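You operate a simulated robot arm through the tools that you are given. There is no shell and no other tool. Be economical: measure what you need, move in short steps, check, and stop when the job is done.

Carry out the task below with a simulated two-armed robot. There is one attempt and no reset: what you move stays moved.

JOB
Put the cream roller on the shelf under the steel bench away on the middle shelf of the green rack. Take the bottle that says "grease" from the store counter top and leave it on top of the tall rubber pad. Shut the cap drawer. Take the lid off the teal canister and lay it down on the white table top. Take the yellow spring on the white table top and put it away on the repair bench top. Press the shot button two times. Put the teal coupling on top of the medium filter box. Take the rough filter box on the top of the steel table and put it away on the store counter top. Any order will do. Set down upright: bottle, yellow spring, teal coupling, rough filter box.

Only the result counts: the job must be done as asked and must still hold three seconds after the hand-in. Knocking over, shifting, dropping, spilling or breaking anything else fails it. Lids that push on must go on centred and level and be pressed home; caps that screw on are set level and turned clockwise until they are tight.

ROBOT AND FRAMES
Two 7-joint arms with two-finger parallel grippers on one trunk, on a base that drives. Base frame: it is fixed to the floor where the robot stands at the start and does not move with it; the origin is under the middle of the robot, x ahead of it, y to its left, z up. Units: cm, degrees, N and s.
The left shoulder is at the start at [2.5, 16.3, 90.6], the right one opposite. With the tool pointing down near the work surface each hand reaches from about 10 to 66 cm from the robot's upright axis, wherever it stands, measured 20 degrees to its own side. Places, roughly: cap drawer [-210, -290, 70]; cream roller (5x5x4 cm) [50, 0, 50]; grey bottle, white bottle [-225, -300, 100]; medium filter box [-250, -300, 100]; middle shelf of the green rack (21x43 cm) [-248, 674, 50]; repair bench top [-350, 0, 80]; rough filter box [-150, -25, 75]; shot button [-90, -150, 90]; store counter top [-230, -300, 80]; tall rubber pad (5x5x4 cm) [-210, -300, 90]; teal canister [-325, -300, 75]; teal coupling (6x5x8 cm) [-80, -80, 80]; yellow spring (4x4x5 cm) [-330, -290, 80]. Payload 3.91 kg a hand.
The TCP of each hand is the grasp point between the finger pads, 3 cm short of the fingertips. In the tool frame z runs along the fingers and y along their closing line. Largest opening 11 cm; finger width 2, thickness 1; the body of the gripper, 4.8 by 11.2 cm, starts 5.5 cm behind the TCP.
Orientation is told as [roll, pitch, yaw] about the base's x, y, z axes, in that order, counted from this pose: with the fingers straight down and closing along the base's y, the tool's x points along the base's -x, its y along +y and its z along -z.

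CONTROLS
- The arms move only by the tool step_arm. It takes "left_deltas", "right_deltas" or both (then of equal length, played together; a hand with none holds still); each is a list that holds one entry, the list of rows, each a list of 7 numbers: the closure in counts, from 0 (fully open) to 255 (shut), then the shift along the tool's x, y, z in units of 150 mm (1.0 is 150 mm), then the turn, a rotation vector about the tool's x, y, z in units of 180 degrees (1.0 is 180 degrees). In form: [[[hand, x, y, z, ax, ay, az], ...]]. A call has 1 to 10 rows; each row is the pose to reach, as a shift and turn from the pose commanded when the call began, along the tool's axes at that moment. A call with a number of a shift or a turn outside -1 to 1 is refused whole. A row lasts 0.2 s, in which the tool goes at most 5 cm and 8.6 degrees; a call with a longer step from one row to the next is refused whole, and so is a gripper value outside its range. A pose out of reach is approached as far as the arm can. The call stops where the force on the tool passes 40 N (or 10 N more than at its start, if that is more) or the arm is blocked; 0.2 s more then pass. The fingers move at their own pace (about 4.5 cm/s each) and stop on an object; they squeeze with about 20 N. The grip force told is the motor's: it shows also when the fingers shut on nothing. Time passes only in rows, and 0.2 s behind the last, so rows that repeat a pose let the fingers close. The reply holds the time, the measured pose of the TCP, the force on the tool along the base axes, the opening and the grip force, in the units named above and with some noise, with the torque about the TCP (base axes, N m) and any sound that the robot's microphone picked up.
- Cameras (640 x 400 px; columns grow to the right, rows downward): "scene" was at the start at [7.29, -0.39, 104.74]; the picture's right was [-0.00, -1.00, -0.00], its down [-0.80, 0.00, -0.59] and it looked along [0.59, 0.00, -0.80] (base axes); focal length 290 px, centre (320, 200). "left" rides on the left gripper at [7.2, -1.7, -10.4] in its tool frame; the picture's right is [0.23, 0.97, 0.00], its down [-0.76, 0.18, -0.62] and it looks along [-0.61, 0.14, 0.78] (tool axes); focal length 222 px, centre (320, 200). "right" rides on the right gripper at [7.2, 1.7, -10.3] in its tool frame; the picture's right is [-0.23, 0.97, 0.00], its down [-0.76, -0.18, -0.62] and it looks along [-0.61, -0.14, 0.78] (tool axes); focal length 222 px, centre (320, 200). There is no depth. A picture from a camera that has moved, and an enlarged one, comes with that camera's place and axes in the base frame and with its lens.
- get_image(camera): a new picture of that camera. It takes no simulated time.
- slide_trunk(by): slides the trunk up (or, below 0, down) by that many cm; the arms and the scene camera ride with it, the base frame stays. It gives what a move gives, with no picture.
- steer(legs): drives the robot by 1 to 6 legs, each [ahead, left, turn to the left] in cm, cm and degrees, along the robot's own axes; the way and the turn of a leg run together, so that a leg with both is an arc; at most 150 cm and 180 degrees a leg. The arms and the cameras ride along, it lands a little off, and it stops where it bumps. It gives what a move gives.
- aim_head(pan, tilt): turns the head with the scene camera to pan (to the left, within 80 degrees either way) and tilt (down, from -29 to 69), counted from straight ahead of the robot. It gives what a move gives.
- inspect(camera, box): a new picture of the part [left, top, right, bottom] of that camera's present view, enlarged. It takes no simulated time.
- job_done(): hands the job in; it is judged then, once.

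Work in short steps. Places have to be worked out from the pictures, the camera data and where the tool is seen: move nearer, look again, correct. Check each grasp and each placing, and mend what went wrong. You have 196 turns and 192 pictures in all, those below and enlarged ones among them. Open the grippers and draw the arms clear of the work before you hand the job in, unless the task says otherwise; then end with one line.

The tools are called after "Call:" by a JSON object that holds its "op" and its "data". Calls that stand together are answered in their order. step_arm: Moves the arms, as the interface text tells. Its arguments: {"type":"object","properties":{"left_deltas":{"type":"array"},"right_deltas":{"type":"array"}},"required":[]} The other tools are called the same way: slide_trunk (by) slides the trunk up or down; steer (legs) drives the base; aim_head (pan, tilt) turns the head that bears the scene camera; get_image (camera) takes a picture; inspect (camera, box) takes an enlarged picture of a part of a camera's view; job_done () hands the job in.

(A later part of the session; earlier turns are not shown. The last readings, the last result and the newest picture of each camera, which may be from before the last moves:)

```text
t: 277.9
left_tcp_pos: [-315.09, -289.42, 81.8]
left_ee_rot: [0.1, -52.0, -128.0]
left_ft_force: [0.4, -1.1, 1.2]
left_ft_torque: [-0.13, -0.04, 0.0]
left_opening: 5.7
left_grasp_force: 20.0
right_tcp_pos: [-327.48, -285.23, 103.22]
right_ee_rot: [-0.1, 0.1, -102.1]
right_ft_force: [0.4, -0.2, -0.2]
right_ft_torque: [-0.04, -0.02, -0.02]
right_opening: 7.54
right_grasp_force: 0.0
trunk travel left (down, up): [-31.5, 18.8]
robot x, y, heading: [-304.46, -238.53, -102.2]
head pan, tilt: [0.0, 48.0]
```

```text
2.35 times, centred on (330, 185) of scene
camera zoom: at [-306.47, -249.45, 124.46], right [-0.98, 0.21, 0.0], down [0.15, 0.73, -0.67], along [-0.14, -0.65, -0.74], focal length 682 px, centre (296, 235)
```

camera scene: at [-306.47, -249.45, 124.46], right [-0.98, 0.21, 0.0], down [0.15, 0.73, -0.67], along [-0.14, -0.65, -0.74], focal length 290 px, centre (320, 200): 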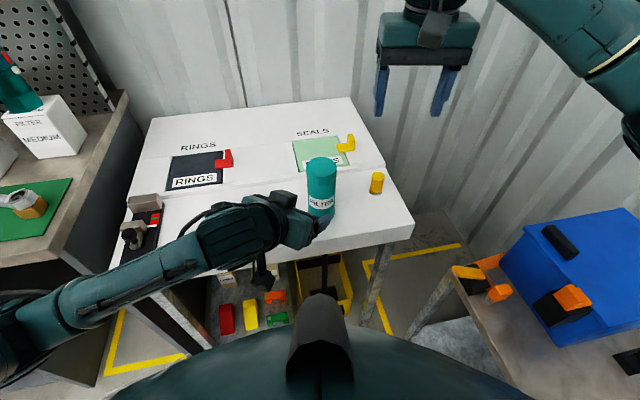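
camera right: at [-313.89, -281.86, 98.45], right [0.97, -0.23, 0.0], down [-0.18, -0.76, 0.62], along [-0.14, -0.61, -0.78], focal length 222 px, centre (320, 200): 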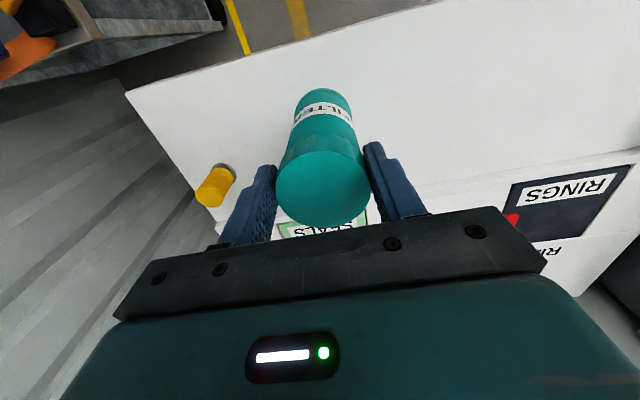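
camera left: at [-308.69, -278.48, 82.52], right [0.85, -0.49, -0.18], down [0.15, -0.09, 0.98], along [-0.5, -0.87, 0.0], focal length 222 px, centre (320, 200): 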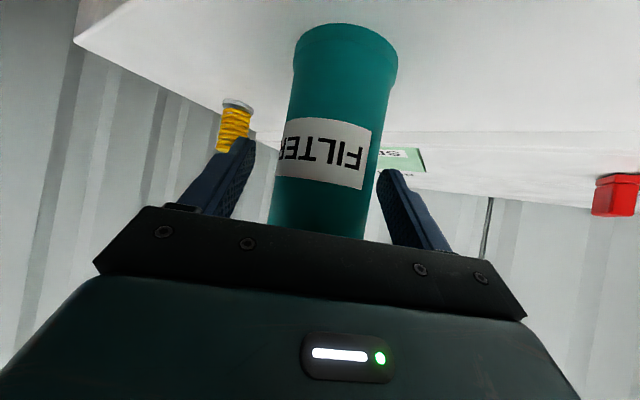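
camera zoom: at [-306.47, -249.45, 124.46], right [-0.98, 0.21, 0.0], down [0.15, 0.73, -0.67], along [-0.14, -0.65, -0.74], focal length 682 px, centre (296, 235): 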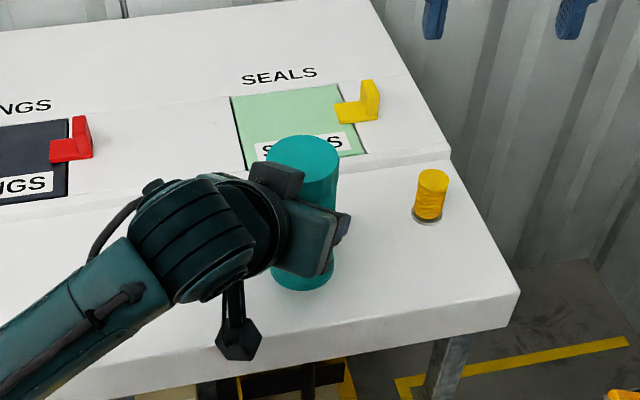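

Body held by the left hand. I bring the right hand over the lid.

Call:
{"op": "step_arm", "data": {"right_deltas": [[[80, -0.02, 0.25, 0, 0, 0, 0], [80, -0.04, 0.5, 0, 0, 0, 0], [80, -0.06, 0.7, 0, 0, 0, 0], [80, -0.079, 0.842, 0, 0, 0, 0], [80, -0.079, 0.842, 0.2, 0, 0, 0], [80, -0.079, 0.842, 0.4, 0, 0, 0], [80, -0.079, 0.842, 0.4, 0, 0, 0]]]}}

Call:
{"op": "get_image", "data": {"camera": "right"}}

Call:
{"op": "inspect", "data": {"camera": "scene", "box": [230, 60, 430, 270]}}

```text
t: 279.5
left_tcp_pos: [-315.13, -289.31, 81.79]
left_ee_rot: [0.1, -52.0, -128.1]
left_ft_force: [0.9, -0.5, 4.0]
left_ft_torque: [-0.03, -0.14, -0.03]
left_opening: 5.65
left_grasp_force: 19.9
right_tcp_pos: [-315.23, -288.97, 97.36]
right_ee_rot: [-0.2, -0.1, -102.2]
right_ft_force: [0.2, -0.5, 0.6]
right_ft_torque: [-0.01, -0.01, 0.0]
right_opening: 7.52
right_grasp_force: 0.1
trunk travel left (down, up): [-31.5, 18.8]
robot x, y, heading: [-304.65, -238.78, -101.8]
head pan, tilt: [0.0, 48.0]
```

```text
75 pictures are left
camera right: at [-312.11, -282.18, 107.6], right [0.9, -0.43, 0.0], down [-0.33, -0.71, 0.62], along [-0.27, -0.56, -0.78], focal length 222 px, centre (320, 200)
```

right: 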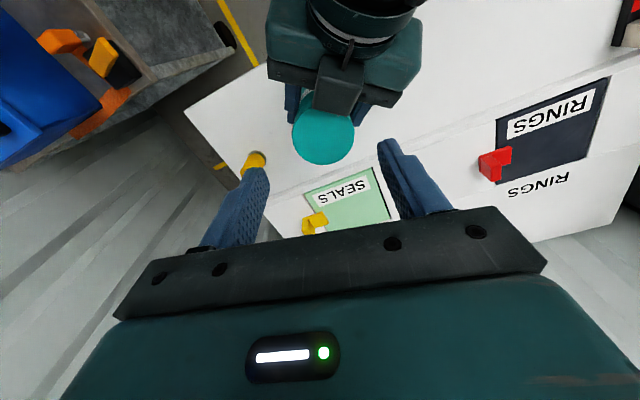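

```text
1.90 times, centred on (330, 165) of scene
camera zoom: at [-306.47, -249.41, 124.46], right [-0.98, 0.21, 0.0], down [0.15, 0.73, -0.67], along [-0.14, -0.66, -0.74], focal length 552 px, centre (301, 267)
```

zoom: 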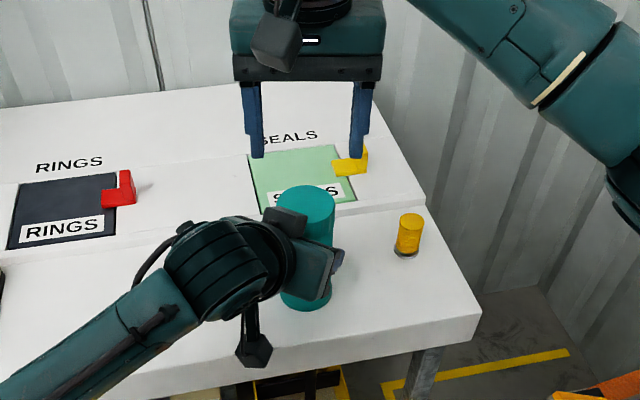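

Aligned over the lid. I descend to z≈88.6, close on the lid.

Call:
{"op": "step_arm", "data": {"right_deltas": [[[80, -0.015, 0, 0.2, 0, 0, 0], [80, -0.015, 0, 0.4, 0, 0, 0], [80, -0.015, 0, 0.585, 0, 0, 0], [80, -0.015, 0, 0.585, 0, 0, 0], [255, -0.015, 0, 0.585, 0, 0, 0], [255, -0.015, 0, 0.585, 0, 0, 0], [255, -0.015, 0, 0.585, 0, 0, 0]]]}}

Call:
{"op": "inspect", "data": {"camera": "scene", "box": [230, 60, 430, 270]}}

```text
t: 281.1
left_tcp_pos: [-315.1, -289.43, 81.83]
left_ee_rot: [0.1, -52.0, -127.9]
left_ft_force: [3.0, -1.5, -0.4]
left_ft_torque: [0.05, -0.06, 0.05]
left_opening: 5.55
left_grasp_force: 20.5
right_tcp_pos: [-315.27, -288.98, 88.47]
right_ee_rot: [-0.1, 0.1, -102.2]
right_ft_force: [-2.4, 2.2, -0.6]
right_ft_torque: [0.09, 0.17, -0.02]
right_opening: 5.79
right_grasp_force: 19.6
trunk travel left (down, up): [-31.5, 18.8]
robot x, y, heading: [-304.15, -238.33, -101.9]
head pan, tilt: [0.0, 48.0]
```

```text
1.90 times, centred on (330, 165) of scene
camera zoom: at [-306.48, -249.46, 124.45], right [-0.98, 0.21, 0.0], down [0.15, 0.73, -0.67], along [-0.14, -0.65, -0.74], focal length 552 px, centre (301, 267)
```

zoom: 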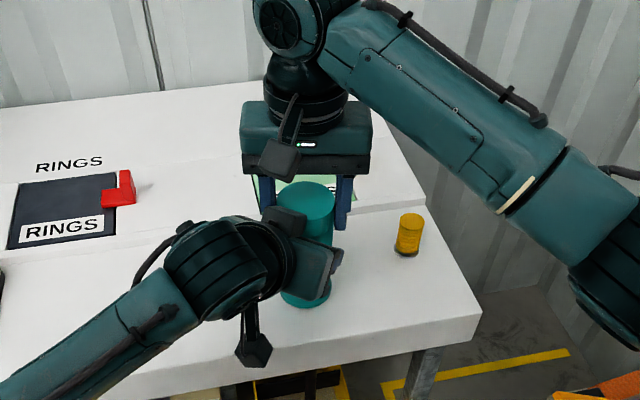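

Both grips are on. I pull the lid up slowly.

Call:
{"op": "step_arm", "data": {"right_deltas": [[[255, 0, 0, -0.02, 0, 0, 0], [255, 0, 0, -0.05, 0, 0, 0], [255, 0, 0, -0.08, 0, 0, 0], [255, 0, 0, -0.12, 0, 0, 0]]]}}

Call:
{"op": "inspect", "data": {"camera": "scene", "box": [280, 120, 380, 220]}}

```text
t: 282.1
left_tcp_pos: [-315.53, -289.42, 82.5]
left_ee_rot: [-0.2, -53.1, -128.1]
left_ft_force: [1.0, 2.8, 1.8]
left_ft_torque: [-0.2, 0.16, 0.01]
left_opening: 5.53
left_grasp_force: 20.0
right_tcp_pos: [-315.56, -289.16, 89.65]
right_ee_rot: [-0.5, 0.3, -102.6]
right_ft_force: [-1.2, -1.6, -4.6]
right_ft_torque: [0.08, -0.07, 0.01]
right_opening: 5.78
right_grasp_force: 20.2
trunk travel left (down, up): [-31.5, 18.8]
robot x, y, heading: [-304.18, -238.66, -101.8]
head pan, tilt: [0.0, 48.0]
stopped in row 4 (right hand): the force on the tool passed its limit at 42 N (the readings are from after the stop); the commanded pose is now the measured one
```

```text
4.00 times, centred on (330, 170) of scene
camera zoom: at [-306.48, -249.47, 124.45], right [-0.98, 0.21, 0.0], down [0.15, 0.73, -0.67], along [-0.14, -0.65, -0.74], focal length 1160 px, centre (280, 320)
```

zoom: 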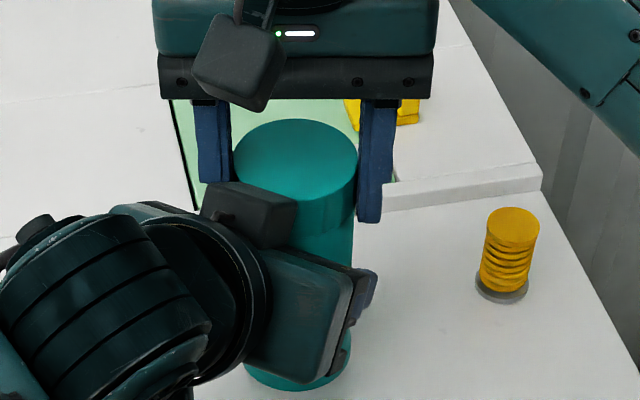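

The pull reached 42 N and both hands gave a little. I try unscrewing: turning the lid counter-clockwise 40°.

Call:
{"op": "step_arm", "data": {"right_deltas": [[[255, 0, 0, 0, 0, 0, -0.04], [255, 0, 0, 0, 0, 0, -0.08], [255, 0, 0, 0, 0, 0, -0.12], [255, 0, 0, 0, 0, 0, -0.16], [255, 0, 0, 0, 0, 0, -0.2], [255, 0, 0, 0, 0, 0, -0.22]]]}}

Call:
{"op": "inspect", "data": {"camera": "scene", "box": [280, 120, 380, 220]}}

```text
t: 282.9
left_tcp_pos: [-315.71, -289.0, 82.57]
left_ee_rot: [-0.5, -53.0, -128.6]
left_ft_force: [-1.4, 5.0, 0.0]
left_ft_torque: [-0.32, -0.55, 0.44]
left_opening: 5.66
left_grasp_force: 20.0
right_tcp_pos: [-315.92, -289.49, 89.68]
right_ee_rot: [-0.6, -0.1, -85.4]
right_ft_force: [0.4, -4.2, -2.6]
right_ft_torque: [-0.04, 0.55, -0.44]
right_opening: 5.84
right_grasp_force: 19.8
trunk travel left (down, up): [-31.5, 18.8]
robot x, y, heading: [-304.34, -238.6, -102.3]
head pan, tilt: [0.0, 48.0]
stopped in row 3 (left hand): the force on the tool passed its limit at 44 N (the readings are from after the stop); the commanded pose is now the measured one
```

```text
4.00 times, centred on (330, 170) of scene
camera zoom: at [-306.48, -249.46, 124.45], right [-0.98, 0.21, 0.0], down [0.15, 0.73, -0.67], along [-0.14, -0.65, -0.74], focal length 1160 px, centre (280, 320)
```

zoom: 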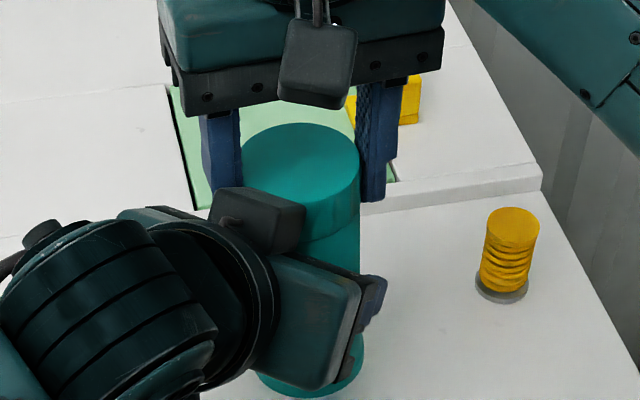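

I look closely at the lid/body seam from the left camera and the scene.

Call:
{"op": "inspect", "data": {"camera": "scene", "box": [320, 140, 380, 220]}}

Call:
{"op": "get_image", "data": {"camera": "left"}}

Call:
{"op": "get_image", "data": {"camera": "right"}}

```text
5.00 times, centred on (350, 180) of scene
camera zoom: at [-306.48, -249.46, 124.45], right [-0.98, 0.21, 0.0], down [0.15, 0.73, -0.67], along [-0.14, -0.65, -0.74], focal length 1449 px, centre (170, 300)
```

zoom: 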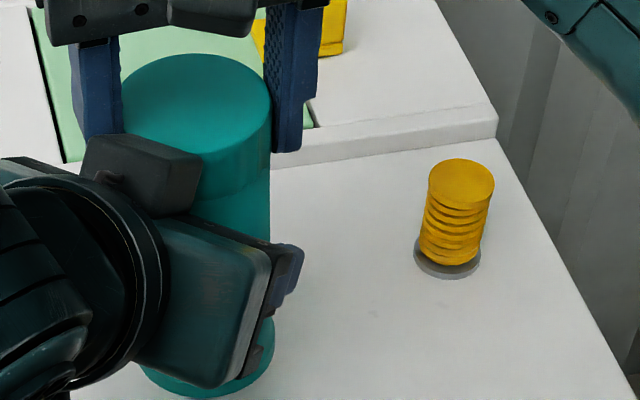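

```text
69 pictures are left
camera left: at [-309.1, -278.17, 83.07], right [0.84, -0.51, -0.19], down [0.17, -0.08, 0.98], along [-0.51, -0.86, 0.01], focal length 222 px, centre (320, 200)
```

left: 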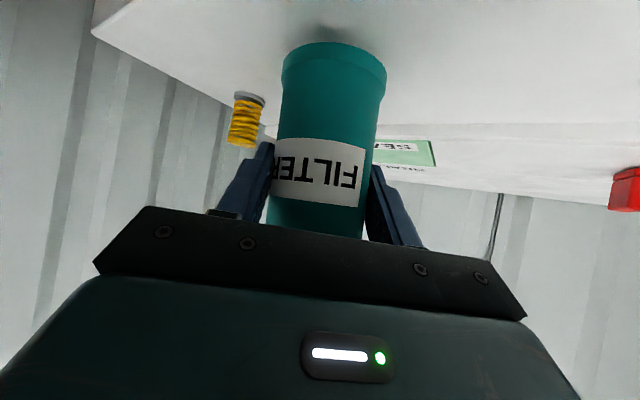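

```text
68 pictures are left
camera right: at [-314.62, -282.07, 99.85], right [0.99, -0.15, -0.01], down [-0.11, -0.77, 0.63], along [-0.1, -0.62, -0.78], focal length 222 px, centre (320, 200)
```

right: 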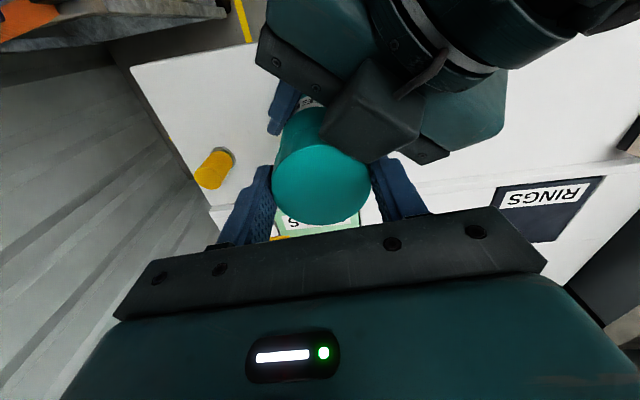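

The right finger met a block on the left gripper after 17°, so I should turn from the other side: I open, rotate the right hand clockwise 75° first, for a longer counter-clockwise stroke.

Call:
{"op": "step_arm", "data": {"right_deltas": [[[95, 0, 0, 0, 0, 0, 0], [95, 0, 0, 0, 0, 0, 0.0465], [95, 0, 0, 0, 0, 0, 0.093], [95, 0, 0, 0, 0, 0, 0.1395], [95, 0, 0, 0, 0, 0, 0.186], [95, 0, 0, 0, 0, 0, 0.2325], [95, 0, 0, 0, 0, 0, 0.279], [95, 0, 0, 0, 0, 0, 0.3255], [95, 0, 0, 0, 0, 0, 0.372], [95, 0, 0, 0, 0, 0, 0.4185]]]}}

Call:
{"op": "inspect", "data": {"camera": "scene", "box": [230, 60, 430, 270]}}

```text
t: 285.1
left_tcp_pos: [-315.72, -289.01, 82.61]
left_ee_rot: [-0.7, -53.1, -128.3]
left_ft_force: [0.1, 0.5, -2.8]
left_ft_torque: [0.05, 0.0, -0.04]
left_opening: 5.57
left_grasp_force: 20.2
right_tcp_pos: [-315.87, -289.42, 89.66]
right_ee_rot: [0.0, -0.6, -160.8]
right_ft_force: [0.5, -0.4, 0.6]
right_ft_torque: [-0.01, 0.01, 0.01]
right_opening: 6.9
right_grasp_force: 0.0
trunk travel left (down, up): [-31.5, 18.8]
robot x, y, heading: [-304.18, -238.58, -102.1]
head pan, tilt: [0.0, 48.0]
```

```text
1.90 times, centred on (330, 165) of scene
camera zoom: at [-306.48, -249.46, 124.45], right [-0.98, 0.21, 0.0], down [0.15, 0.73, -0.67], along [-0.14, -0.65, -0.74], focal length 552 px, centre (301, 267)
```

zoom: 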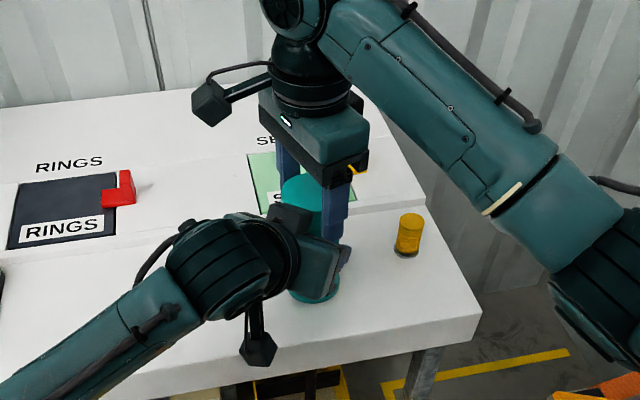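

Now I close and turn counter-clockwise 67°.

Call:
{"op": "step_arm", "data": {"right_deltas": [[[255, 0, 0, 0, 0, 0, 0], [255, 0, 0, 0, 0, 0, 0], [255, 0, 0, 0, 0, 0, -0.0465], [255, 0, 0, 0, 0, 0, -0.093], [255, 0, 0, 0, 0, 0, -0.1395], [255, 0, 0, 0, 0, 0, -0.186], [255, 0, 0, -0.003, 0, 0, -0.2325], [255, 0, 0, -0.005, 0, 0, -0.279], [255, 0, 0, -0.007, 0, 0, -0.3255], [255, 0, 0, -0.01, 0, 0, -0.372]]]}}

Call:
{"op": "inspect", "data": {"camera": "scene", "box": [280, 120, 380, 220]}}

Call:
{"op": "get_image", "data": {"camera": "left"}}

```text
t: 287.3
left_tcp_pos: [-315.7, -289.18, 82.57]
left_ee_rot: [-0.6, -53.4, -128.3]
left_ft_force: [6.8, 8.3, 8.8]
left_ft_torque: [-0.79, 0.3, 0.06]
left_opening: 5.56
left_grasp_force: 19.8
right_tcp_pos: [-316.02, -289.32, 89.85]
right_ee_rot: [-0.7, -0.1, -93.6]
right_ft_force: [-7.2, -9.1, -9.6]
right_ft_torque: [0.13, 0.17, -0.11]
right_opening: 5.82
right_grasp_force: 20.6
trunk travel left (down, up): [-31.5, 18.8]
robot x, y, heading: [-304.25, -238.7, -101.8]
head pan, tilt: [0.0, 48.0]
```

```text
4.00 times, centred on (330, 170) of scene
camera zoom: at [-306.48, -249.46, 124.45], right [-0.98, 0.21, 0.0], down [0.15, 0.73, -0.67], along [-0.14, -0.65, -0.74], focal length 1160 px, centre (280, 320)
```

zoom: 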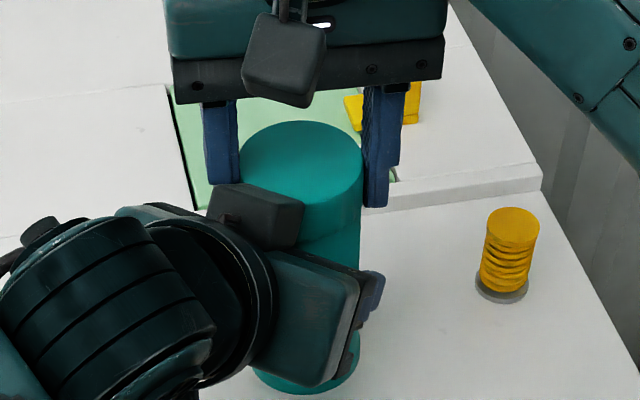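

```text
65 pictures are left
camera left: at [-309.08, -278.28, 83.16], right [0.84, -0.5, -0.19], down [0.17, -0.08, 0.98], along [-0.51, -0.86, 0.02], focal length 222 px, centre (320, 200)
```

left: 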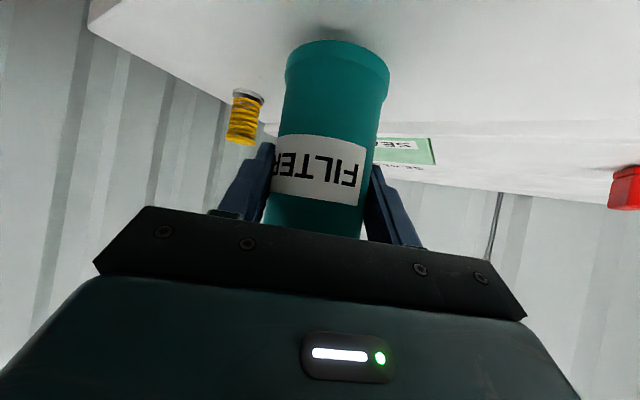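

The body did not turn, so the lid did. I try a gentle pull.

Call:
{"op": "step_arm", "data": {"right_deltas": [[[255, 0, 0, -0.02, 0, 0, 0], [255, 0, 0, -0.05, 0, 0, 0], [255, 0, 0, -0.08, 0, 0, 0], [255, 0, 0, -0.12, 0, 0, 0]]]}}

Call:
{"op": "inspect", "data": {"camera": "scene", "box": [280, 120, 380, 220]}}

```text
t: 288.3
left_tcp_pos: [-315.68, -289.08, 82.68]
left_ee_rot: [-0.6, -53.3, -128.3]
left_ft_force: [11.0, -0.3, 18.5]
left_ft_torque: [-0.24, 0.8, 0.04]
left_opening: 5.53
left_grasp_force: 20.1
right_tcp_pos: [-315.85, -289.32, 91.67]
right_ee_rot: [-0.6, 0.0, -93.8]
right_ft_force: [-10.4, -0.5, -21.5]
right_ft_torque: [0.25, 0.16, 0.01]
right_opening: 5.84
right_grasp_force: 20.0
trunk travel left (down, up): [-31.5, 18.8]
robot x, y, heading: [-304.09, -238.56, -101.8]
head pan, tilt: [0.0, 48.0]
```

```text
4.00 times, centred on (330, 170) of scene
camera zoom: at [-306.48, -249.46, 124.45], right [-0.98, 0.21, 0.0], down [0.15, 0.73, -0.67], along [-0.14, -0.65, -0.74], focal length 1160 px, centre (280, 320)
```

zoom: 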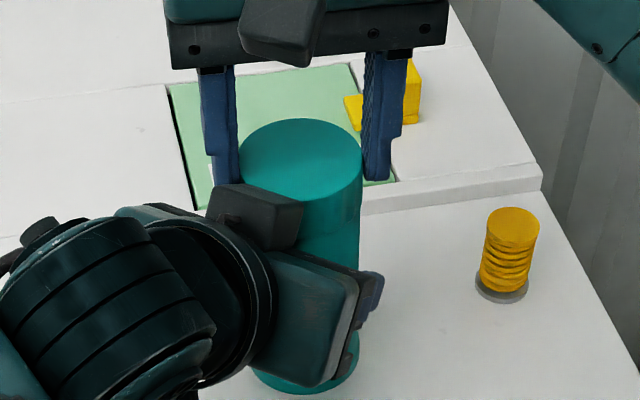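

The fingers just slid up the lid, so it is still threaded (it rose about 0.15 cm). I re-seat lower and rotate back for the next stroke.

Call:
{"op": "step_arm", "data": {"right_deltas": [[[95, 0, 0, 0, 0, 0, 0], [95, 0, 0, 0.05, 0, 0, 0], [95, 0, 0, 0.1, 0, 0, 0.0465], [95, 0, 0, 0.1, 0, 0, 0.093], [95, 0, 0, 0.1, 0, 0, 0.1395], [95, 0, 0, 0.1, 0, 0, 0.186], [95, 0, 0, 0.1, 0, 0, 0.2325], [95, 0, 0, 0.1, 0, 0, 0.279], [95, 0, 0, 0.1, 0, 0, 0.3255], [95, 0, 0, 0.1, 0, 0, 0.372]]]}}

Call:
{"op": "step_arm", "data": {"right_deltas": [[[255, 0, 0, 0, 0, 0, 0], [255, 0, 0, 0, 0, 0, 0], [255, 0, 0, 0, 0, 0, -0.0465], [255, 0, 0, 0, 0, 0, -0.093], [255, 0, 0, -0.002, 0, 0, -0.1395], [255, 0, 0, -0.004, 0, 0, -0.186], [255, 0, 0, -0.006, 0, 0, -0.2325], [255, 0, 0, -0.008, 0, 0, -0.279], [255, 0, 0, -0.01, 0, 0, -0.3255], [255, 0, 0, -0.012, 0, 0, -0.372]]]}}

Call:
{"op": "inspect", "data": {"camera": "scene", "box": [280, 120, 380, 220]}}

```text
t: 290.5
left_tcp_pos: [-315.77, -289.03, 82.53]
left_ee_rot: [-0.7, -53.0, -128.4]
left_ft_force: [-0.3, 0.3, -1.7]
left_ft_torque: [0.01, -0.01, -0.01]
left_opening: 5.56
left_grasp_force: 20.2
right_tcp_pos: [-315.85, -289.54, 90.15]
right_ee_rot: [-0.1, -0.5, -160.9]
right_ft_force: [0.2, -1.5, 0.0]
right_ft_torque: [0.0, 0.0, 0.0]
right_opening: 6.89
right_grasp_force: 0.1
trunk travel left (down, up): [-31.5, 18.8]
robot x, y, heading: [-304.27, -238.8, -101.9]
head pan, tilt: [0.0, 48.0]
```

```text
t: 292.7
left_tcp_pos: [-315.64, -289.21, 82.66]
left_ee_rot: [-0.5, -53.1, -128.4]
left_ft_force: [10.9, 1.8, 3.6]
left_ft_torque: [-0.49, 0.48, 0.09]
left_opening: 5.56
left_grasp_force: 19.6
right_tcp_pos: [-315.85, -289.58, 90.41]
right_ee_rot: [-0.7, -0.2, -93.7]
right_ft_force: [-10.6, -2.9, -6.2]
right_ft_torque: [0.32, 0.35, 0.0]
right_opening: 5.8
right_grasp_force: 20.3
trunk travel left (down, up): [-31.5, 18.8]
robot x, y, heading: [-304.18, -238.79, -101.7]
head pan, tilt: [0.0, 48.0]
```

```text
4.00 times, centred on (330, 170) of scene
camera zoom: at [-306.48, -249.46, 124.45], right [-0.98, 0.21, 0.0], down [0.15, 0.73, -0.67], along [-0.14, -0.65, -0.74], focal length 1160 px, centre (280, 320)
```

zoom: 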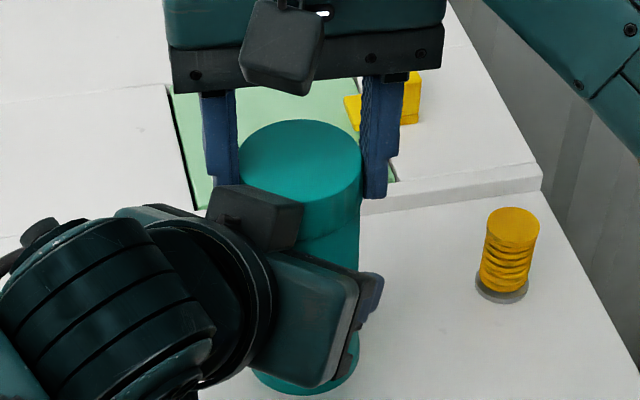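

The lid turns with almost no torque yet holds axially, as a thread would. I do more strokes.

Call:
{"op": "step_arm", "data": {"right_deltas": [[[95, 0, 0, 0, 0, 0, 0], [95, 0, 0, 0, 0, 0, 0], [95, 0, 0, 0, 0, 0, 0.0465], [95, 0, 0, 0, 0, 0, 0.093], [95, 0, 0, 0, 0, 0, 0.1395], [95, 0, 0, 0, 0, 0, 0.186], [95, 0, 0, 0, 0, 0, 0.2325], [95, 0, 0, 0, 0, 0, 0.279], [95, 0, 0, 0, 0, 0, 0.3255], [95, 0, 0, 0, 0, 0, 0.372]]]}}

Call:
{"op": "step_arm", "data": {"right_deltas": [[[255, 0, 0, 0, 0, 0, 0], [255, 0, 0, 0, 0, 0, 0], [255, 0, 0, 0, 0, 0, -0.0465], [255, 0, 0, 0, 0, 0, -0.093], [255, 0, 0, -0.002, 0, 0, -0.1395], [255, 0, 0, -0.004, 0, 0, -0.186], [255, 0, 0, -0.006, 0, 0, -0.2325], [255, 0, 0, -0.008, 0, 0, -0.279], [255, 0, 0, -0.01, 0, 0, -0.3255], [255, 0, 0, -0.012, 0, 0, -0.372]]]}}

Call:
{"op": "step_arm", "data": {"right_deltas": [[[95, 0, 0, 0, 0, 0, 0], [95, 0, 0, 0, 0, 0, 0], [95, 0, 0, 0, 0, 0, 0.0465], [95, 0, 0, 0, 0, 0, 0.093], [95, 0, 0, 0, 0, 0, 0.1395], [95, 0, 0, 0, 0, 0, 0.186], [95, 0, 0, 0, 0, 0, 0.2325], [95, 0, 0, 0, 0, 0, 0.279], [95, 0, 0, 0, 0, 0, 0.3255], [95, 0, 0, 0, 0, 0, 0.372]]]}}

Call:
{"op": "step_arm", "data": {"right_deltas": [[[255, 0, 0, 0, 0, 0, 0], [255, 0, 0, 0, 0, 0, 0], [255, 0, 0, 0, 0, 0, -0.0465], [255, 0, 0, 0, 0, 0, -0.093], [255, 0, 0, -0.002, 0, 0, -0.1395], [255, 0, 0, -0.004, 0, 0, -0.186], [255, 0, 0, -0.006, 0, 0, -0.2325], [255, 0, 0, -0.008, 0, 0, -0.279], [255, 0, 0, -0.01, 0, 0, -0.3255], [255, 0, 0, -0.012, 0, 0, -0.372]]]}}

Call:
{"op": "inspect", "data": {"camera": "scene", "box": [280, 120, 380, 220]}}

```text
t: 294.9
left_tcp_pos: [-315.67, -289.2, 82.58]
left_ee_rot: [-0.6, -53.1, -128.4]
left_ft_force: [-0.4, 0.9, -3.0]
left_ft_torque: [0.03, -0.02, 0.04]
left_opening: 5.56
left_grasp_force: 20.2
right_tcp_pos: [-315.79, -289.38, 90.32]
right_ee_rot: [0.0, -0.6, -160.8]
right_ft_force: [-0.4, 0.4, 0.8]
right_ft_torque: [0.0, -0.01, -0.02]
right_opening: 6.9
right_grasp_force: 0.0
trunk travel left (down, up): [-31.5, 18.8]
robot x, y, heading: [-304.13, -238.59, -101.7]
head pan, tilt: [0.0, 48.0]
```

```text
t: 297.1
left_tcp_pos: [-315.69, -289.09, 82.59]
left_ee_rot: [-0.5, -53.2, -128.3]
left_ft_force: [3.2, 5.2, 9.7]
left_ft_torque: [-0.25, 0.0, 0.12]
left_opening: 5.56
left_grasp_force: 20.3
right_tcp_pos: [-315.92, -289.54, 90.47]
right_ee_rot: [-0.6, 0.0, -93.6]
right_ft_force: [-2.9, -5.6, -11.4]
right_ft_torque: [-0.21, 0.19, -0.15]
right_opening: 5.8
right_grasp_force: 20.1
trunk travel left (down, up): [-31.5, 18.8]
robot x, y, heading: [-304.16, -238.66, -102.1]
head pan, tilt: [0.0, 48.0]
```

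```text
t: 299.3
left_tcp_pos: [-315.73, -289.12, 82.6]
left_ee_rot: [-0.6, -53.1, -128.3]
left_ft_force: [0.3, 0.1, -2.0]
left_ft_torque: [0.0, -0.02, 0.01]
left_opening: 5.55
left_grasp_force: 20.2
right_tcp_pos: [-315.77, -289.48, 90.48]
right_ee_rot: [0.1, -0.7, -160.8]
right_ft_force: [-0.6, 0.6, 0.7]
right_ft_torque: [-0.02, -0.01, -0.01]
right_opening: 6.89
right_grasp_force: 0.1
trunk travel left (down, up): [-31.5, 18.8]
robot x, y, heading: [-304.42, -238.55, -101.9]
head pan, tilt: [0.0, 48.0]
```

```text
t: 301.5
left_tcp_pos: [-315.73, -289.09, 82.52]
left_ee_rot: [-0.6, -53.1, -128.4]
left_ft_force: [6.5, 2.1, -2.8]
left_ft_torque: [-0.07, 0.2, 0.07]
left_opening: 5.54
left_grasp_force: 20.3
right_tcp_pos: [-315.9, -289.43, 90.6]
right_ee_rot: [-0.7, -0.3, -93.7]
right_ft_force: [-6.0, -1.3, 1.3]
right_ft_torque: [-0.04, 0.28, -0.04]
right_opening: 5.77
right_grasp_force: 19.6
trunk travel left (down, up): [-31.5, 18.8]
robot x, y, heading: [-304.28, -238.93, -102.1]
head pan, tilt: [0.0, 48.0]
```

```text
4.00 times, centred on (330, 170) of scene
camera zoom: at [-306.48, -249.46, 124.45], right [-0.98, 0.21, 0.0], down [0.15, 0.73, -0.67], along [-0.14, -0.65, -0.74], focal length 1160 px, centre (280, 320)
```

zoom: 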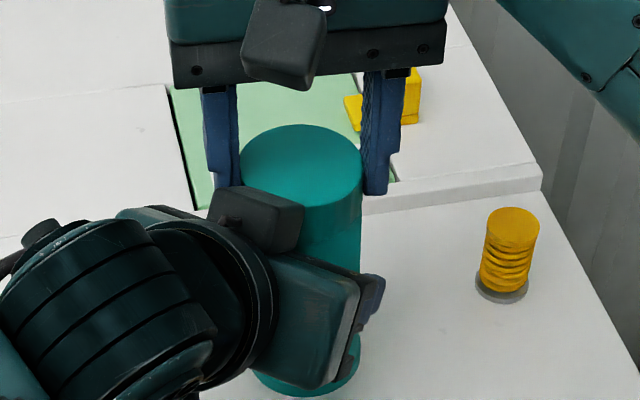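

No clear rise yet; I continue with four more strokes (about 270°), watching the axial force.

Call:
{"op": "step_arm", "data": {"right_deltas": [[[95, 0, 0, 0, 0, 0, 0], [95, 0, 0, 0.012, 0, 0, 0], [95, 0, 0, 0.012, 0, 0, 0.0465], [95, 0, 0, 0.012, 0, 0, 0.093], [95, 0, 0, 0.012, 0, 0, 0.1395], [95, 0, 0, 0.012, 0, 0, 0.186], [95, 0, 0, 0.012, 0, 0, 0.2325], [95, 0, 0, 0.012, 0, 0, 0.279], [95, 0, 0, 0.012, 0, 0, 0.3255], [95, 0, 0, 0.012, 0, 0, 0.372]]]}}

Call:
{"op": "step_arm", "data": {"right_deltas": [[[255, 0, 0, 0, 0, 0, 0], [255, 0, 0, 0, 0, 0, 0], [255, 0, 0, 0, 0, 0, -0.0465], [255, 0, 0, 0, 0, 0, -0.093], [255, 0, 0, 0, 0, 0, -0.1395], [255, 0, 0, 0, 0, 0, -0.186], [255, 0, 0, 0, 0, 0, -0.2325], [255, 0, 0, 0, 0, 0, -0.279], [255, 0, 0, 0, 0, 0, -0.3255], [255, 0, 0, 0, 0, 0, -0.372]]]}}

Call:
{"op": "step_arm", "data": {"right_deltas": [[[95, 0, 0, 0, 0, 0, 0], [95, 0, 0, 0, 0, 0, 0], [95, 0, 0, 0, 0, 0, 0.0465], [95, 0, 0, 0, 0, 0, 0.093], [95, 0, 0, 0, 0, 0, 0.1395], [95, 0, 0, 0, 0, 0, 0.186], [95, 0, 0, 0, 0, 0, 0.2325], [95, 0, 0, 0, 0, 0, 0.279], [95, 0, 0, 0, 0, 0, 0.3255], [95, 0, 0, 0, 0, 0, 0.372]]]}}

Call:
{"op": "step_arm", "data": {"right_deltas": [[[255, 0, 0, 0, 0, 0, 0], [255, 0, 0, 0, 0, 0, 0], [255, 0, 0, 0, 0, 0, -0.0465], [255, 0, 0, 0, 0, 0, -0.093], [255, 0, 0, 0, 0, 0, -0.1395], [255, 0, 0, 0, 0, 0, -0.186], [255, 0, 0, 0, 0, 0, -0.2325], [255, 0, 0, 0, 0, 0, -0.279], [255, 0, 0, 0, 0, 0, -0.3255], [255, 0, 0, 0, 0, 0, -0.372]]]}}

Call:
{"op": "inspect", "data": {"camera": "scene", "box": [280, 120, 380, 220]}}

Call:
{"op": "get_image", "data": {"camera": "left"}}

```text
t: 303.7
left_tcp_pos: [-315.78, -289.08, 82.54]
left_ee_rot: [-0.6, -53.1, -128.4]
left_ft_force: [0.5, -0.4, -2.6]
left_ft_torque: [0.02, 0.01, 0.0]
left_opening: 5.53
left_grasp_force: 20.1
right_tcp_pos: [-315.78, -289.52, 90.6]
right_ee_rot: [0.0, -0.6, -160.9]
right_ft_force: [-0.1, 0.3, 0.3]
right_ft_torque: [0.01, 0.04, -0.01]
right_opening: 6.9
right_grasp_force: 0.2
trunk travel left (down, up): [-31.5, 18.8]
robot x, y, heading: [-304.45, -238.5, -101.8]
head pan, tilt: [0.0, 48.0]
```

```text
t: 305.9
left_tcp_pos: [-315.69, -289.05, 82.39]
left_ee_rot: [-0.5, -52.9, -128.3]
left_ft_force: [4.6, -11.9, -11.5]
left_ft_torque: [0.46, -0.04, 0.2]
left_opening: 5.54
left_grasp_force: 20.5
right_tcp_pos: [-315.88, -289.44, 90.6]
right_ee_rot: [-0.6, -0.1, -93.6]
right_ft_force: [-3.3, 12.3, 10.3]
right_ft_torque: [0.64, 0.31, -0.12]
right_opening: 5.75
right_grasp_force: 20.1
trunk travel left (down, up): [-31.5, 18.8]
robot x, y, heading: [-304.48, -238.88, -101.6]
head pan, tilt: [0.0, 48.0]
```

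```text
t: 308.1
left_tcp_pos: [-315.64, -289.04, 82.6]
left_ee_rot: [-0.6, -53.0, -128.4]
left_ft_force: [-0.7, 0.0, -1.4]
left_ft_torque: [0.0, -0.01, 0.01]
left_opening: 5.55
left_grasp_force: 20.2
right_tcp_pos: [-315.74, -289.39, 90.51]
right_ee_rot: [-0.1, -0.6, -161.0]
right_ft_force: [0.3, -0.6, 0.0]
right_ft_torque: [-0.02, 0.03, 0.04]
right_opening: 6.9
right_grasp_force: 0.1
trunk travel left (down, up): [-31.5, 18.8]
robot x, y, heading: [-304.25, -238.95, -102.0]
head pan, tilt: [0.0, 48.0]
```

```text
t: 310.3
left_tcp_pos: [-315.67, -289.15, 82.43]
left_ee_rot: [-0.4, -53.0, -128.3]
left_ft_force: [7.6, -5.9, -7.7]
left_ft_torque: [0.29, 0.15, 0.17]
left_opening: 5.55
left_grasp_force: 19.8
right_tcp_pos: [-315.98, -289.4, 90.59]
right_ee_rot: [-0.7, -0.2, -93.7]
right_ft_force: [-7.1, 7.2, 6.1]
right_ft_torque: [0.26, 0.47, -0.11]
right_opening: 5.8
right_grasp_force: 19.7
trunk travel left (down, up): [-31.5, 18.8]
robot x, y, heading: [-304.74, -239.05, -101.9]
head pan, tilt: [0.0, 48.0]
```

```text
4.00 times, centred on (330, 170) of scene
camera zoom: at [-306.48, -249.46, 124.45], right [-0.98, 0.21, 0.0], down [0.15, 0.73, -0.67], along [-0.14, -0.65, -0.74], focal length 1160 px, centre (280, 320)
```

zoom: 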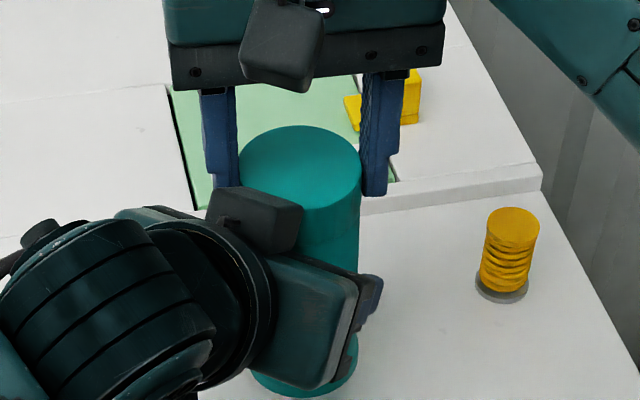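

```text
60 pictures are left
camera left: at [-309.01, -278.25, 83.02], right [0.85, -0.5, -0.19], down [0.17, -0.08, 0.98], along [-0.51, -0.86, 0.01], focal length 222 px, centre (320, 200)
```

left: 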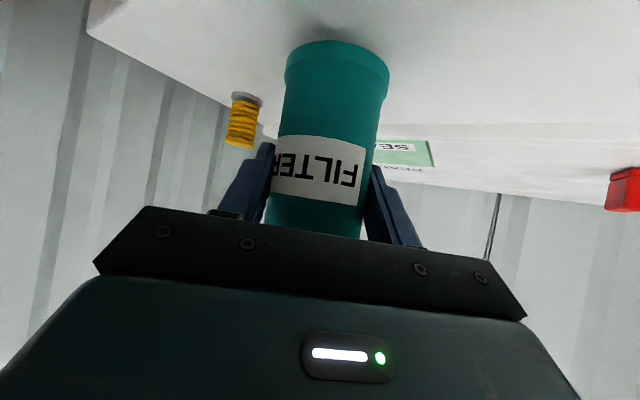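

Without commanded rise, each stroke now pushes the right hand up (+6..10 N): the thread is unscrewing. Two more strokes, then a pull test.

Call:
{"op": "step_arm", "data": {"right_deltas": [[[95, 0, 0, 0, 0, 0, 0], [95, 0, 0, 0, 0, 0, 0], [95, 0, 0, 0, 0, 0, 0.0465], [95, 0, 0, 0, 0, 0, 0.093], [95, 0, 0, 0, 0, 0, 0.1395], [95, 0, 0, 0, 0, 0, 0.186], [95, 0, 0, 0, 0, 0, 0.2325], [95, 0, 0, 0, 0, 0, 0.279], [95, 0, 0, 0, 0, 0, 0.3255], [95, 0, 0, 0, 0, 0, 0.372]]]}}

Call:
{"op": "step_arm", "data": {"right_deltas": [[[255, 0, 0, 0, 0, 0, 0], [255, 0, 0, 0, 0, 0, 0], [255, 0, 0, -0.002, 0, 0, -0.0465], [255, 0, 0, -0.004, 0, 0, -0.093], [255, 0, 0, -0.006, 0, 0, -0.1395], [255, 0, 0, -0.008, 0, 0, -0.186], [255, 0, 0, -0.01, 0, 0, -0.2325], [255, 0, 0, -0.012, 0, 0, -0.279], [255, 0, 0, -0.014, 0, 0, -0.3255], [255, 0, 0, -0.016, 0, 0, -0.372]]]}}

Call:
{"op": "step_arm", "data": {"right_deltas": [[[95, 0, 0, 0, 0, 0, 0], [95, 0, 0, 0, 0, 0, 0], [95, 0, 0, 0, 0, 0, 0.0465], [95, 0, 0, 0, 0, 0, 0.093], [95, 0, 0, 0, 0, 0, 0.1395], [95, 0, 0, 0, 0, 0, 0.186], [95, 0, 0, 0, 0, 0, 0.2325], [95, 0, 0, 0, 0, 0, 0.279], [95, 0, 0, 0, 0, 0, 0.3255], [95, 0, 0, 0, 0, 0, 0.372]]]}}

Call:
{"op": "step_arm", "data": {"right_deltas": [[[255, 0, 0, 0, 0, 0, 0], [255, 0, 0, 0, 0, 0, 0], [255, 0, 0, -0.002, 0, 0, -0.0465], [255, 0, 0, -0.004, 0, 0, -0.093], [255, 0, 0, -0.006, 0, 0, -0.1395], [255, 0, 0, -0.008, 0, 0, -0.186], [255, 0, 0, -0.01, 0, 0, -0.2325], [255, 0, 0, -0.012, 0, 0, -0.279], [255, 0, 0, -0.014, 0, 0, -0.3255], [255, 0, 0, -0.016, 0, 0, -0.372]]]}}

Call:
{"op": "step_arm", "data": {"right_deltas": [[[255, 0, 0, -0.02, 0, 0, 0], [255, 0, 0, -0.04, 0, 0, 0], [255, 0, 0, -0.06, 0, 0, 0], [255, 0, 0, -0.08, 0, 0, 0]]]}}

Call:
{"op": "inspect", "data": {"camera": "scene", "box": [280, 120, 380, 220]}}

```text
t: 312.5
left_tcp_pos: [-315.78, -289.12, 82.45]
left_ee_rot: [-0.7, -53.1, -128.4]
left_ft_force: [-1.6, -0.2, -2.2]
left_ft_torque: [0.0, -0.01, 0.01]
left_opening: 5.56
left_grasp_force: 20.1
right_tcp_pos: [-315.69, -289.36, 90.56]
right_ee_rot: [0.0, -0.5, -160.9]
right_ft_force: [0.4, -0.1, 0.3]
right_ft_torque: [-0.01, -0.02, -0.03]
right_opening: 6.91
right_grasp_force: 0.0
trunk travel left (down, up): [-31.5, 18.8]
robot x, y, heading: [-304.48, -238.81, -101.8]
head pan, tilt: [0.0, 48.0]
```

```text
t: 314.7
left_tcp_pos: [-315.68, -289.06, 82.52]
left_ee_rot: [-0.5, -53.1, -128.4]
left_ft_force: [2.4, -1.0, -0.9]
left_ft_torque: [0.09, 0.13, 0.07]
left_opening: 5.56
left_grasp_force: 19.6
right_tcp_pos: [-315.86, -289.35, 90.79]
right_ee_rot: [-0.5, -0.1, -93.6]
right_ft_force: [-2.8, 2.0, -0.5]
right_ft_torque: [0.02, 0.06, -0.01]
right_opening: 5.82
right_grasp_force: 20.2
trunk travel left (down, up): [-31.5, 18.8]
robot x, y, heading: [-304.36, -238.61, -102.1]
head pan, tilt: [0.0, 48.0]
```

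```text
t: 316.9
left_tcp_pos: [-315.68, -289.03, 82.68]
left_ee_rot: [-0.6, -53.1, -128.4]
left_ft_force: [0.1, 0.0, -2.0]
left_ft_torque: [-0.01, 0.01, 0.01]
left_opening: 5.53
left_grasp_force: 20.1
right_tcp_pos: [-315.78, -289.46, 90.71]
right_ee_rot: [0.0, -0.6, -160.8]
right_ft_force: [0.1, 0.9, 0.8]
right_ft_torque: [-0.01, -0.02, 0.02]
right_opening: 6.89
right_grasp_force: 0.0
trunk travel left (down, up): [-31.5, 18.8]
robot x, y, heading: [-304.13, -238.93, -101.8]
head pan, tilt: [0.0, 48.0]
```

```text
t: 319.1
left_tcp_pos: [-315.69, -289.05, 82.52]
left_ee_rot: [-0.6, -53.0, -128.3]
left_ft_force: [8.8, 2.7, -3.2]
left_ft_torque: [-0.1, 0.37, 0.13]
left_opening: 5.53
left_grasp_force: 19.8
right_tcp_pos: [-315.7, -289.49, 90.91]
right_ee_rot: [-0.6, -0.2, -93.6]
right_ft_force: [-7.8, -2.9, 0.6]
right_ft_torque: [-0.07, 0.31, -0.12]
right_opening: 5.78
right_grasp_force: 20.4
trunk travel left (down, up): [-31.5, 18.8]
robot x, y, heading: [-304.36, -238.82, -102.0]
head pan, tilt: [0.0, 48.0]
```

```text
t: 320.1
left_tcp_pos: [-315.86, -289.08, 82.71]
left_ee_rot: [-0.6, -53.4, -128.3]
left_ft_force: [11.5, 1.3, 15.0]
left_ft_torque: [0.03, 0.63, -0.12]
left_opening: 5.56
left_grasp_force: 19.9
right_tcp_pos: [-315.9, -289.51, 92.12]
right_ee_rot: [-0.6, 0.0, -93.8]
right_ft_force: [-10.7, -2.1, -17.0]
right_ft_torque: [-0.22, 0.4, 0.18]
right_opening: 5.79
right_grasp_force: 20.3
trunk travel left (down, up): [-31.5, 18.8]
robot x, y, heading: [-304.67, -238.89, -101.8]
head pan, tilt: [0.0, 48.0]
```

```text
4.00 times, centred on (330, 170) of scene
camera zoom: at [-306.48, -249.46, 124.45], right [-0.98, 0.21, 0.0], down [0.15, 0.73, -0.67], along [-0.14, -0.65, -0.74], focal length 1160 px, centre (280, 320)
```

zoom: 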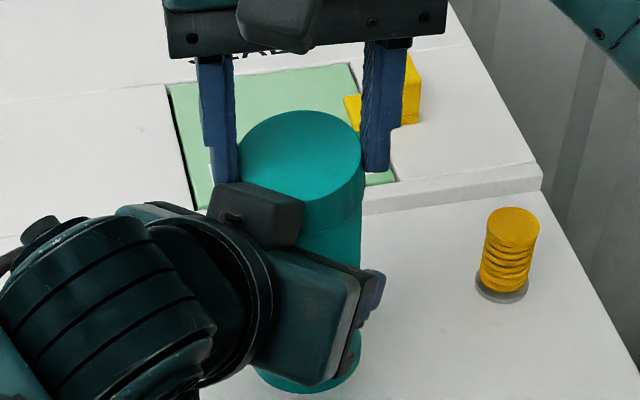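

The lid has risen about 0.35 cm relative to the body, so the thread is really coming out. I re-seat and do four more strokes, then pull.

Call:
{"op": "step_arm", "data": {"right_deltas": [[[95, 0, 0, 0, 0, 0, 0], [95, 0, 0, 0.04, 0, 0, 0], [95, 0, 0, 0.06, 0, 0, 0.0465], [95, 0, 0, 0.06, 0, 0, 0.093], [95, 0, 0, 0.06, 0, 0, 0.1395], [95, 0, 0, 0.06, 0, 0, 0.186], [95, 0, 0, 0.06, 0, 0, 0.2325], [95, 0, 0, 0.06, 0, 0, 0.279], [95, 0, 0, 0.06, 0, 0, 0.3255], [95, 0, 0, 0.06, 0, 0, 0.372]]]}}

Call:
{"op": "step_arm", "data": {"right_deltas": [[[255, 0, 0, 0, 0, 0, 0], [255, 0, 0, 0, 0, 0, 0], [255, 0, 0, -0.001, 0, 0, -0.0465], [255, 0, 0, -0.002, 0, 0, -0.093], [255, 0, 0, -0.003, 0, 0, -0.1395], [255, 0, 0, -0.004, 0, 0, -0.186], [255, 0, 0, -0.005, 0, 0, -0.2325], [255, 0, 0, -0.006, 0, 0, -0.279], [255, 0, 0, -0.007, 0, 0, -0.3255], [255, 0, 0, -0.008, 0, 0, -0.372]]]}}

Call:
{"op": "step_arm", "data": {"right_deltas": [[[95, 0, 0, 0, 0, 0, 0], [95, 0, 0, 0, 0, 0, 0], [95, 0, 0, 0, 0, 0, 0.0465], [95, 0, 0, 0, 0, 0, 0.093], [95, 0, 0, 0, 0, 0, 0.1395], [95, 0, 0, 0, 0, 0, 0.186], [95, 0, 0, 0, 0, 0, 0.2325], [95, 0, 0, 0, 0, 0, 0.279], [95, 0, 0, 0, 0, 0, 0.3255], [95, 0, 0, 0, 0, 0, 0.372]]]}}

Call:
{"op": "step_arm", "data": {"right_deltas": [[[255, 0, 0, 0, 0, 0, 0], [255, 0, 0, 0, 0, 0, 0], [255, 0, 0, -0.001, 0, 0, -0.0465], [255, 0, 0, -0.002, 0, 0, -0.093], [255, 0, 0, -0.003, 0, 0, -0.1395], [255, 0, 0, -0.004, 0, 0, -0.186], [255, 0, 0, -0.005, 0, 0, -0.2325], [255, 0, 0, -0.006, 0, 0, -0.279], [255, 0, 0, -0.007, 0, 0, -0.3255], [255, 0, 0, -0.008, 0, 0, -0.372]]]}}

Call:
{"op": "step_arm", "data": {"right_deltas": [[[95, 0, 0, 0, 0, 0, 0], [95, 0, 0, 0, 0, 0, 0], [95, 0, 0, 0, 0, 0, 0.0465], [95, 0, 0, 0, 0, 0, 0.093], [95, 0, 0, 0, 0, 0, 0.1395], [95, 0, 0, 0, 0, 0, 0.186], [95, 0, 0, 0, 0, 0, 0.2325], [95, 0, 0, 0, 0, 0, 0.279], [95, 0, 0, 0, 0, 0, 0.3255], [95, 0, 0, 0, 0, 0, 0.372]]]}}

Call:
{"op": "step_arm", "data": {"right_deltas": [[[255, 0, 0, 0, 0, 0, 0], [255, 0, 0, 0, 0, 0, 0], [255, 0, 0, -0.001, 0, 0, -0.0465], [255, 0, 0, -0.002, 0, 0, -0.093], [255, 0, 0, -0.003, 0, 0, -0.1395], [255, 0, 0, -0.004, 0, 0, -0.186], [255, 0, 0, -0.005, 0, 0, -0.2325], [255, 0, 0, -0.006, 0, 0, -0.279], [255, 0, 0, -0.007, 0, 0, -0.3255], [255, 0, 0, -0.008, 0, 0, -0.372]]]}}

Call:
{"op": "inspect", "data": {"camera": "scene", "box": [280, 120, 380, 220]}}

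```text
t: 322.3
left_tcp_pos: [-315.73, -288.96, 82.55]
left_ee_rot: [-0.6, -53.1, -128.4]
left_ft_force: [-0.8, 1.3, -1.0]
left_ft_torque: [0.02, -0.01, 0.0]
left_opening: 5.54
left_grasp_force: 20.0
right_tcp_pos: [-315.78, -289.41, 91.28]
right_ee_rot: [-0.1, -0.6, -160.9]
right_ft_force: [-0.9, 0.5, -0.3]
right_ft_torque: [0.02, 0.0, 0.0]
right_opening: 6.9
right_grasp_force: 0.2
trunk travel left (down, up): [-31.5, 18.8]
robot x, y, heading: [-304.15, -238.55, -102.0]
head pan, tilt: [0.0, 48.0]
```

```text
t: 324.5
left_tcp_pos: [-315.61, -289.14, 82.38]
left_ee_rot: [-0.5, -52.9, -128.3]
left_ft_force: [5.9, -7.5, -7.6]
left_ft_torque: [0.27, 0.15, 0.16]
left_opening: 5.54
left_grasp_force: 19.9
right_tcp_pos: [-315.84, -289.38, 91.42]
right_ee_rot: [-0.5, -0.1, -93.7]
right_ft_force: [-5.8, 7.4, 5.5]
right_ft_torque: [0.33, 0.44, -0.12]
right_opening: 5.75
right_grasp_force: 20.3
trunk travel left (down, up): [-31.5, 18.8]
robot x, y, heading: [-304.56, -238.9, -101.8]
head pan, tilt: [0.0, 48.0]
```

```text
t: 326.7
left_tcp_pos: [-315.79, -289.11, 82.57]
left_ee_rot: [-0.6, -53.1, -128.4]
left_ft_force: [-0.1, 1.0, -0.7]
left_ft_torque: [0.0, -0.02, 0.01]
left_opening: 5.53
left_grasp_force: 19.7
right_tcp_pos: [-315.9, -289.43, 91.44]
right_ee_rot: [-0.1, -0.7, -160.9]
right_ft_force: [-0.2, 0.3, -0.1]
right_ft_torque: [-0.01, -0.02, 0.02]
right_opening: 6.89
right_grasp_force: 0.0
trunk travel left (down, up): [-31.5, 18.8]
robot x, y, heading: [-304.15, -238.79, -102.1]
head pan, tilt: [0.0, 48.0]
```

```text
t: 328.9
left_tcp_pos: [-315.73, -289.16, 82.5]
left_ee_rot: [-0.5, -53.0, -128.3]
left_ft_force: [7.0, -2.4, -5.4]
left_ft_torque: [0.12, 0.16, 0.14]
left_opening: 5.52
left_grasp_force: 19.6
right_tcp_pos: [-315.92, -289.35, 91.51]
right_ee_rot: [-0.6, -0.1, -93.7]
right_ft_force: [-5.8, 1.1, 4.3]
right_ft_torque: [0.19, 0.39, -0.13]
right_opening: 5.81
right_grasp_force: 19.8
trunk travel left (down, up): [-31.5, 18.8]
robot x, y, heading: [-304.48, -238.56, -102.1]
head pan, tilt: [0.0, 48.0]
```

```text
t: 331.1
left_tcp_pos: [-315.75, -288.99, 82.55]
left_ee_rot: [-0.6, -53.0, -128.4]
left_ft_force: [0.5, -0.7, -1.9]
left_ft_torque: [0.0, -0.02, 0.01]
left_opening: 5.52
left_grasp_force: 19.8
right_tcp_pos: [-315.79, -289.42, 91.54]
right_ee_rot: [-0.1, -0.6, -160.9]
right_ft_force: [-0.2, 0.0, 0.0]
right_ft_torque: [0.0, 0.03, 0.05]
right_opening: 6.92
right_grasp_force: 0.1
trunk travel left (down, up): [-31.5, 18.8]
robot x, y, heading: [-304.03, -238.49, -102.0]
head pan, tilt: [0.0, 48.0]
```

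```text
t: 333.3
left_tcp_pos: [-315.77, -289.21, 82.35]
left_ee_rot: [-0.6, -53.1, -128.3]
left_ft_force: [6.2, -3.8, -6.3]
left_ft_torque: [0.1, 0.18, 0.11]
left_opening: 5.57
left_grasp_force: 19.9
right_tcp_pos: [-315.89, -289.49, 91.67]
right_ee_rot: [-0.5, -0.2, -93.7]
right_ft_force: [-4.9, 4.6, 3.8]
right_ft_torque: [0.25, 0.32, -0.15]
right_opening: 5.74
right_grasp_force: 20.0
trunk travel left (down, up): [-31.5, 18.8]
robot x, y, heading: [-304.39, -238.71, -101.9]
head pan, tilt: [0.0, 48.0]
```

```text
4.00 times, centred on (330, 170) of scene
camera zoom: at [-306.48, -249.46, 124.45], right [-0.98, 0.21, 0.0], down [0.15, 0.73, -0.67], along [-0.14, -0.65, -0.74], focal length 1160 px, centre (280, 320)
```

zoom: 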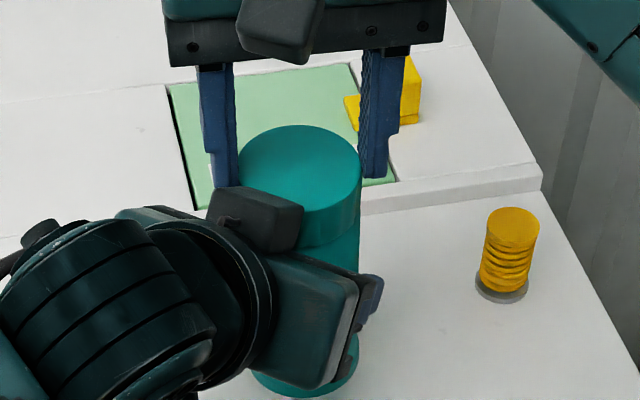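

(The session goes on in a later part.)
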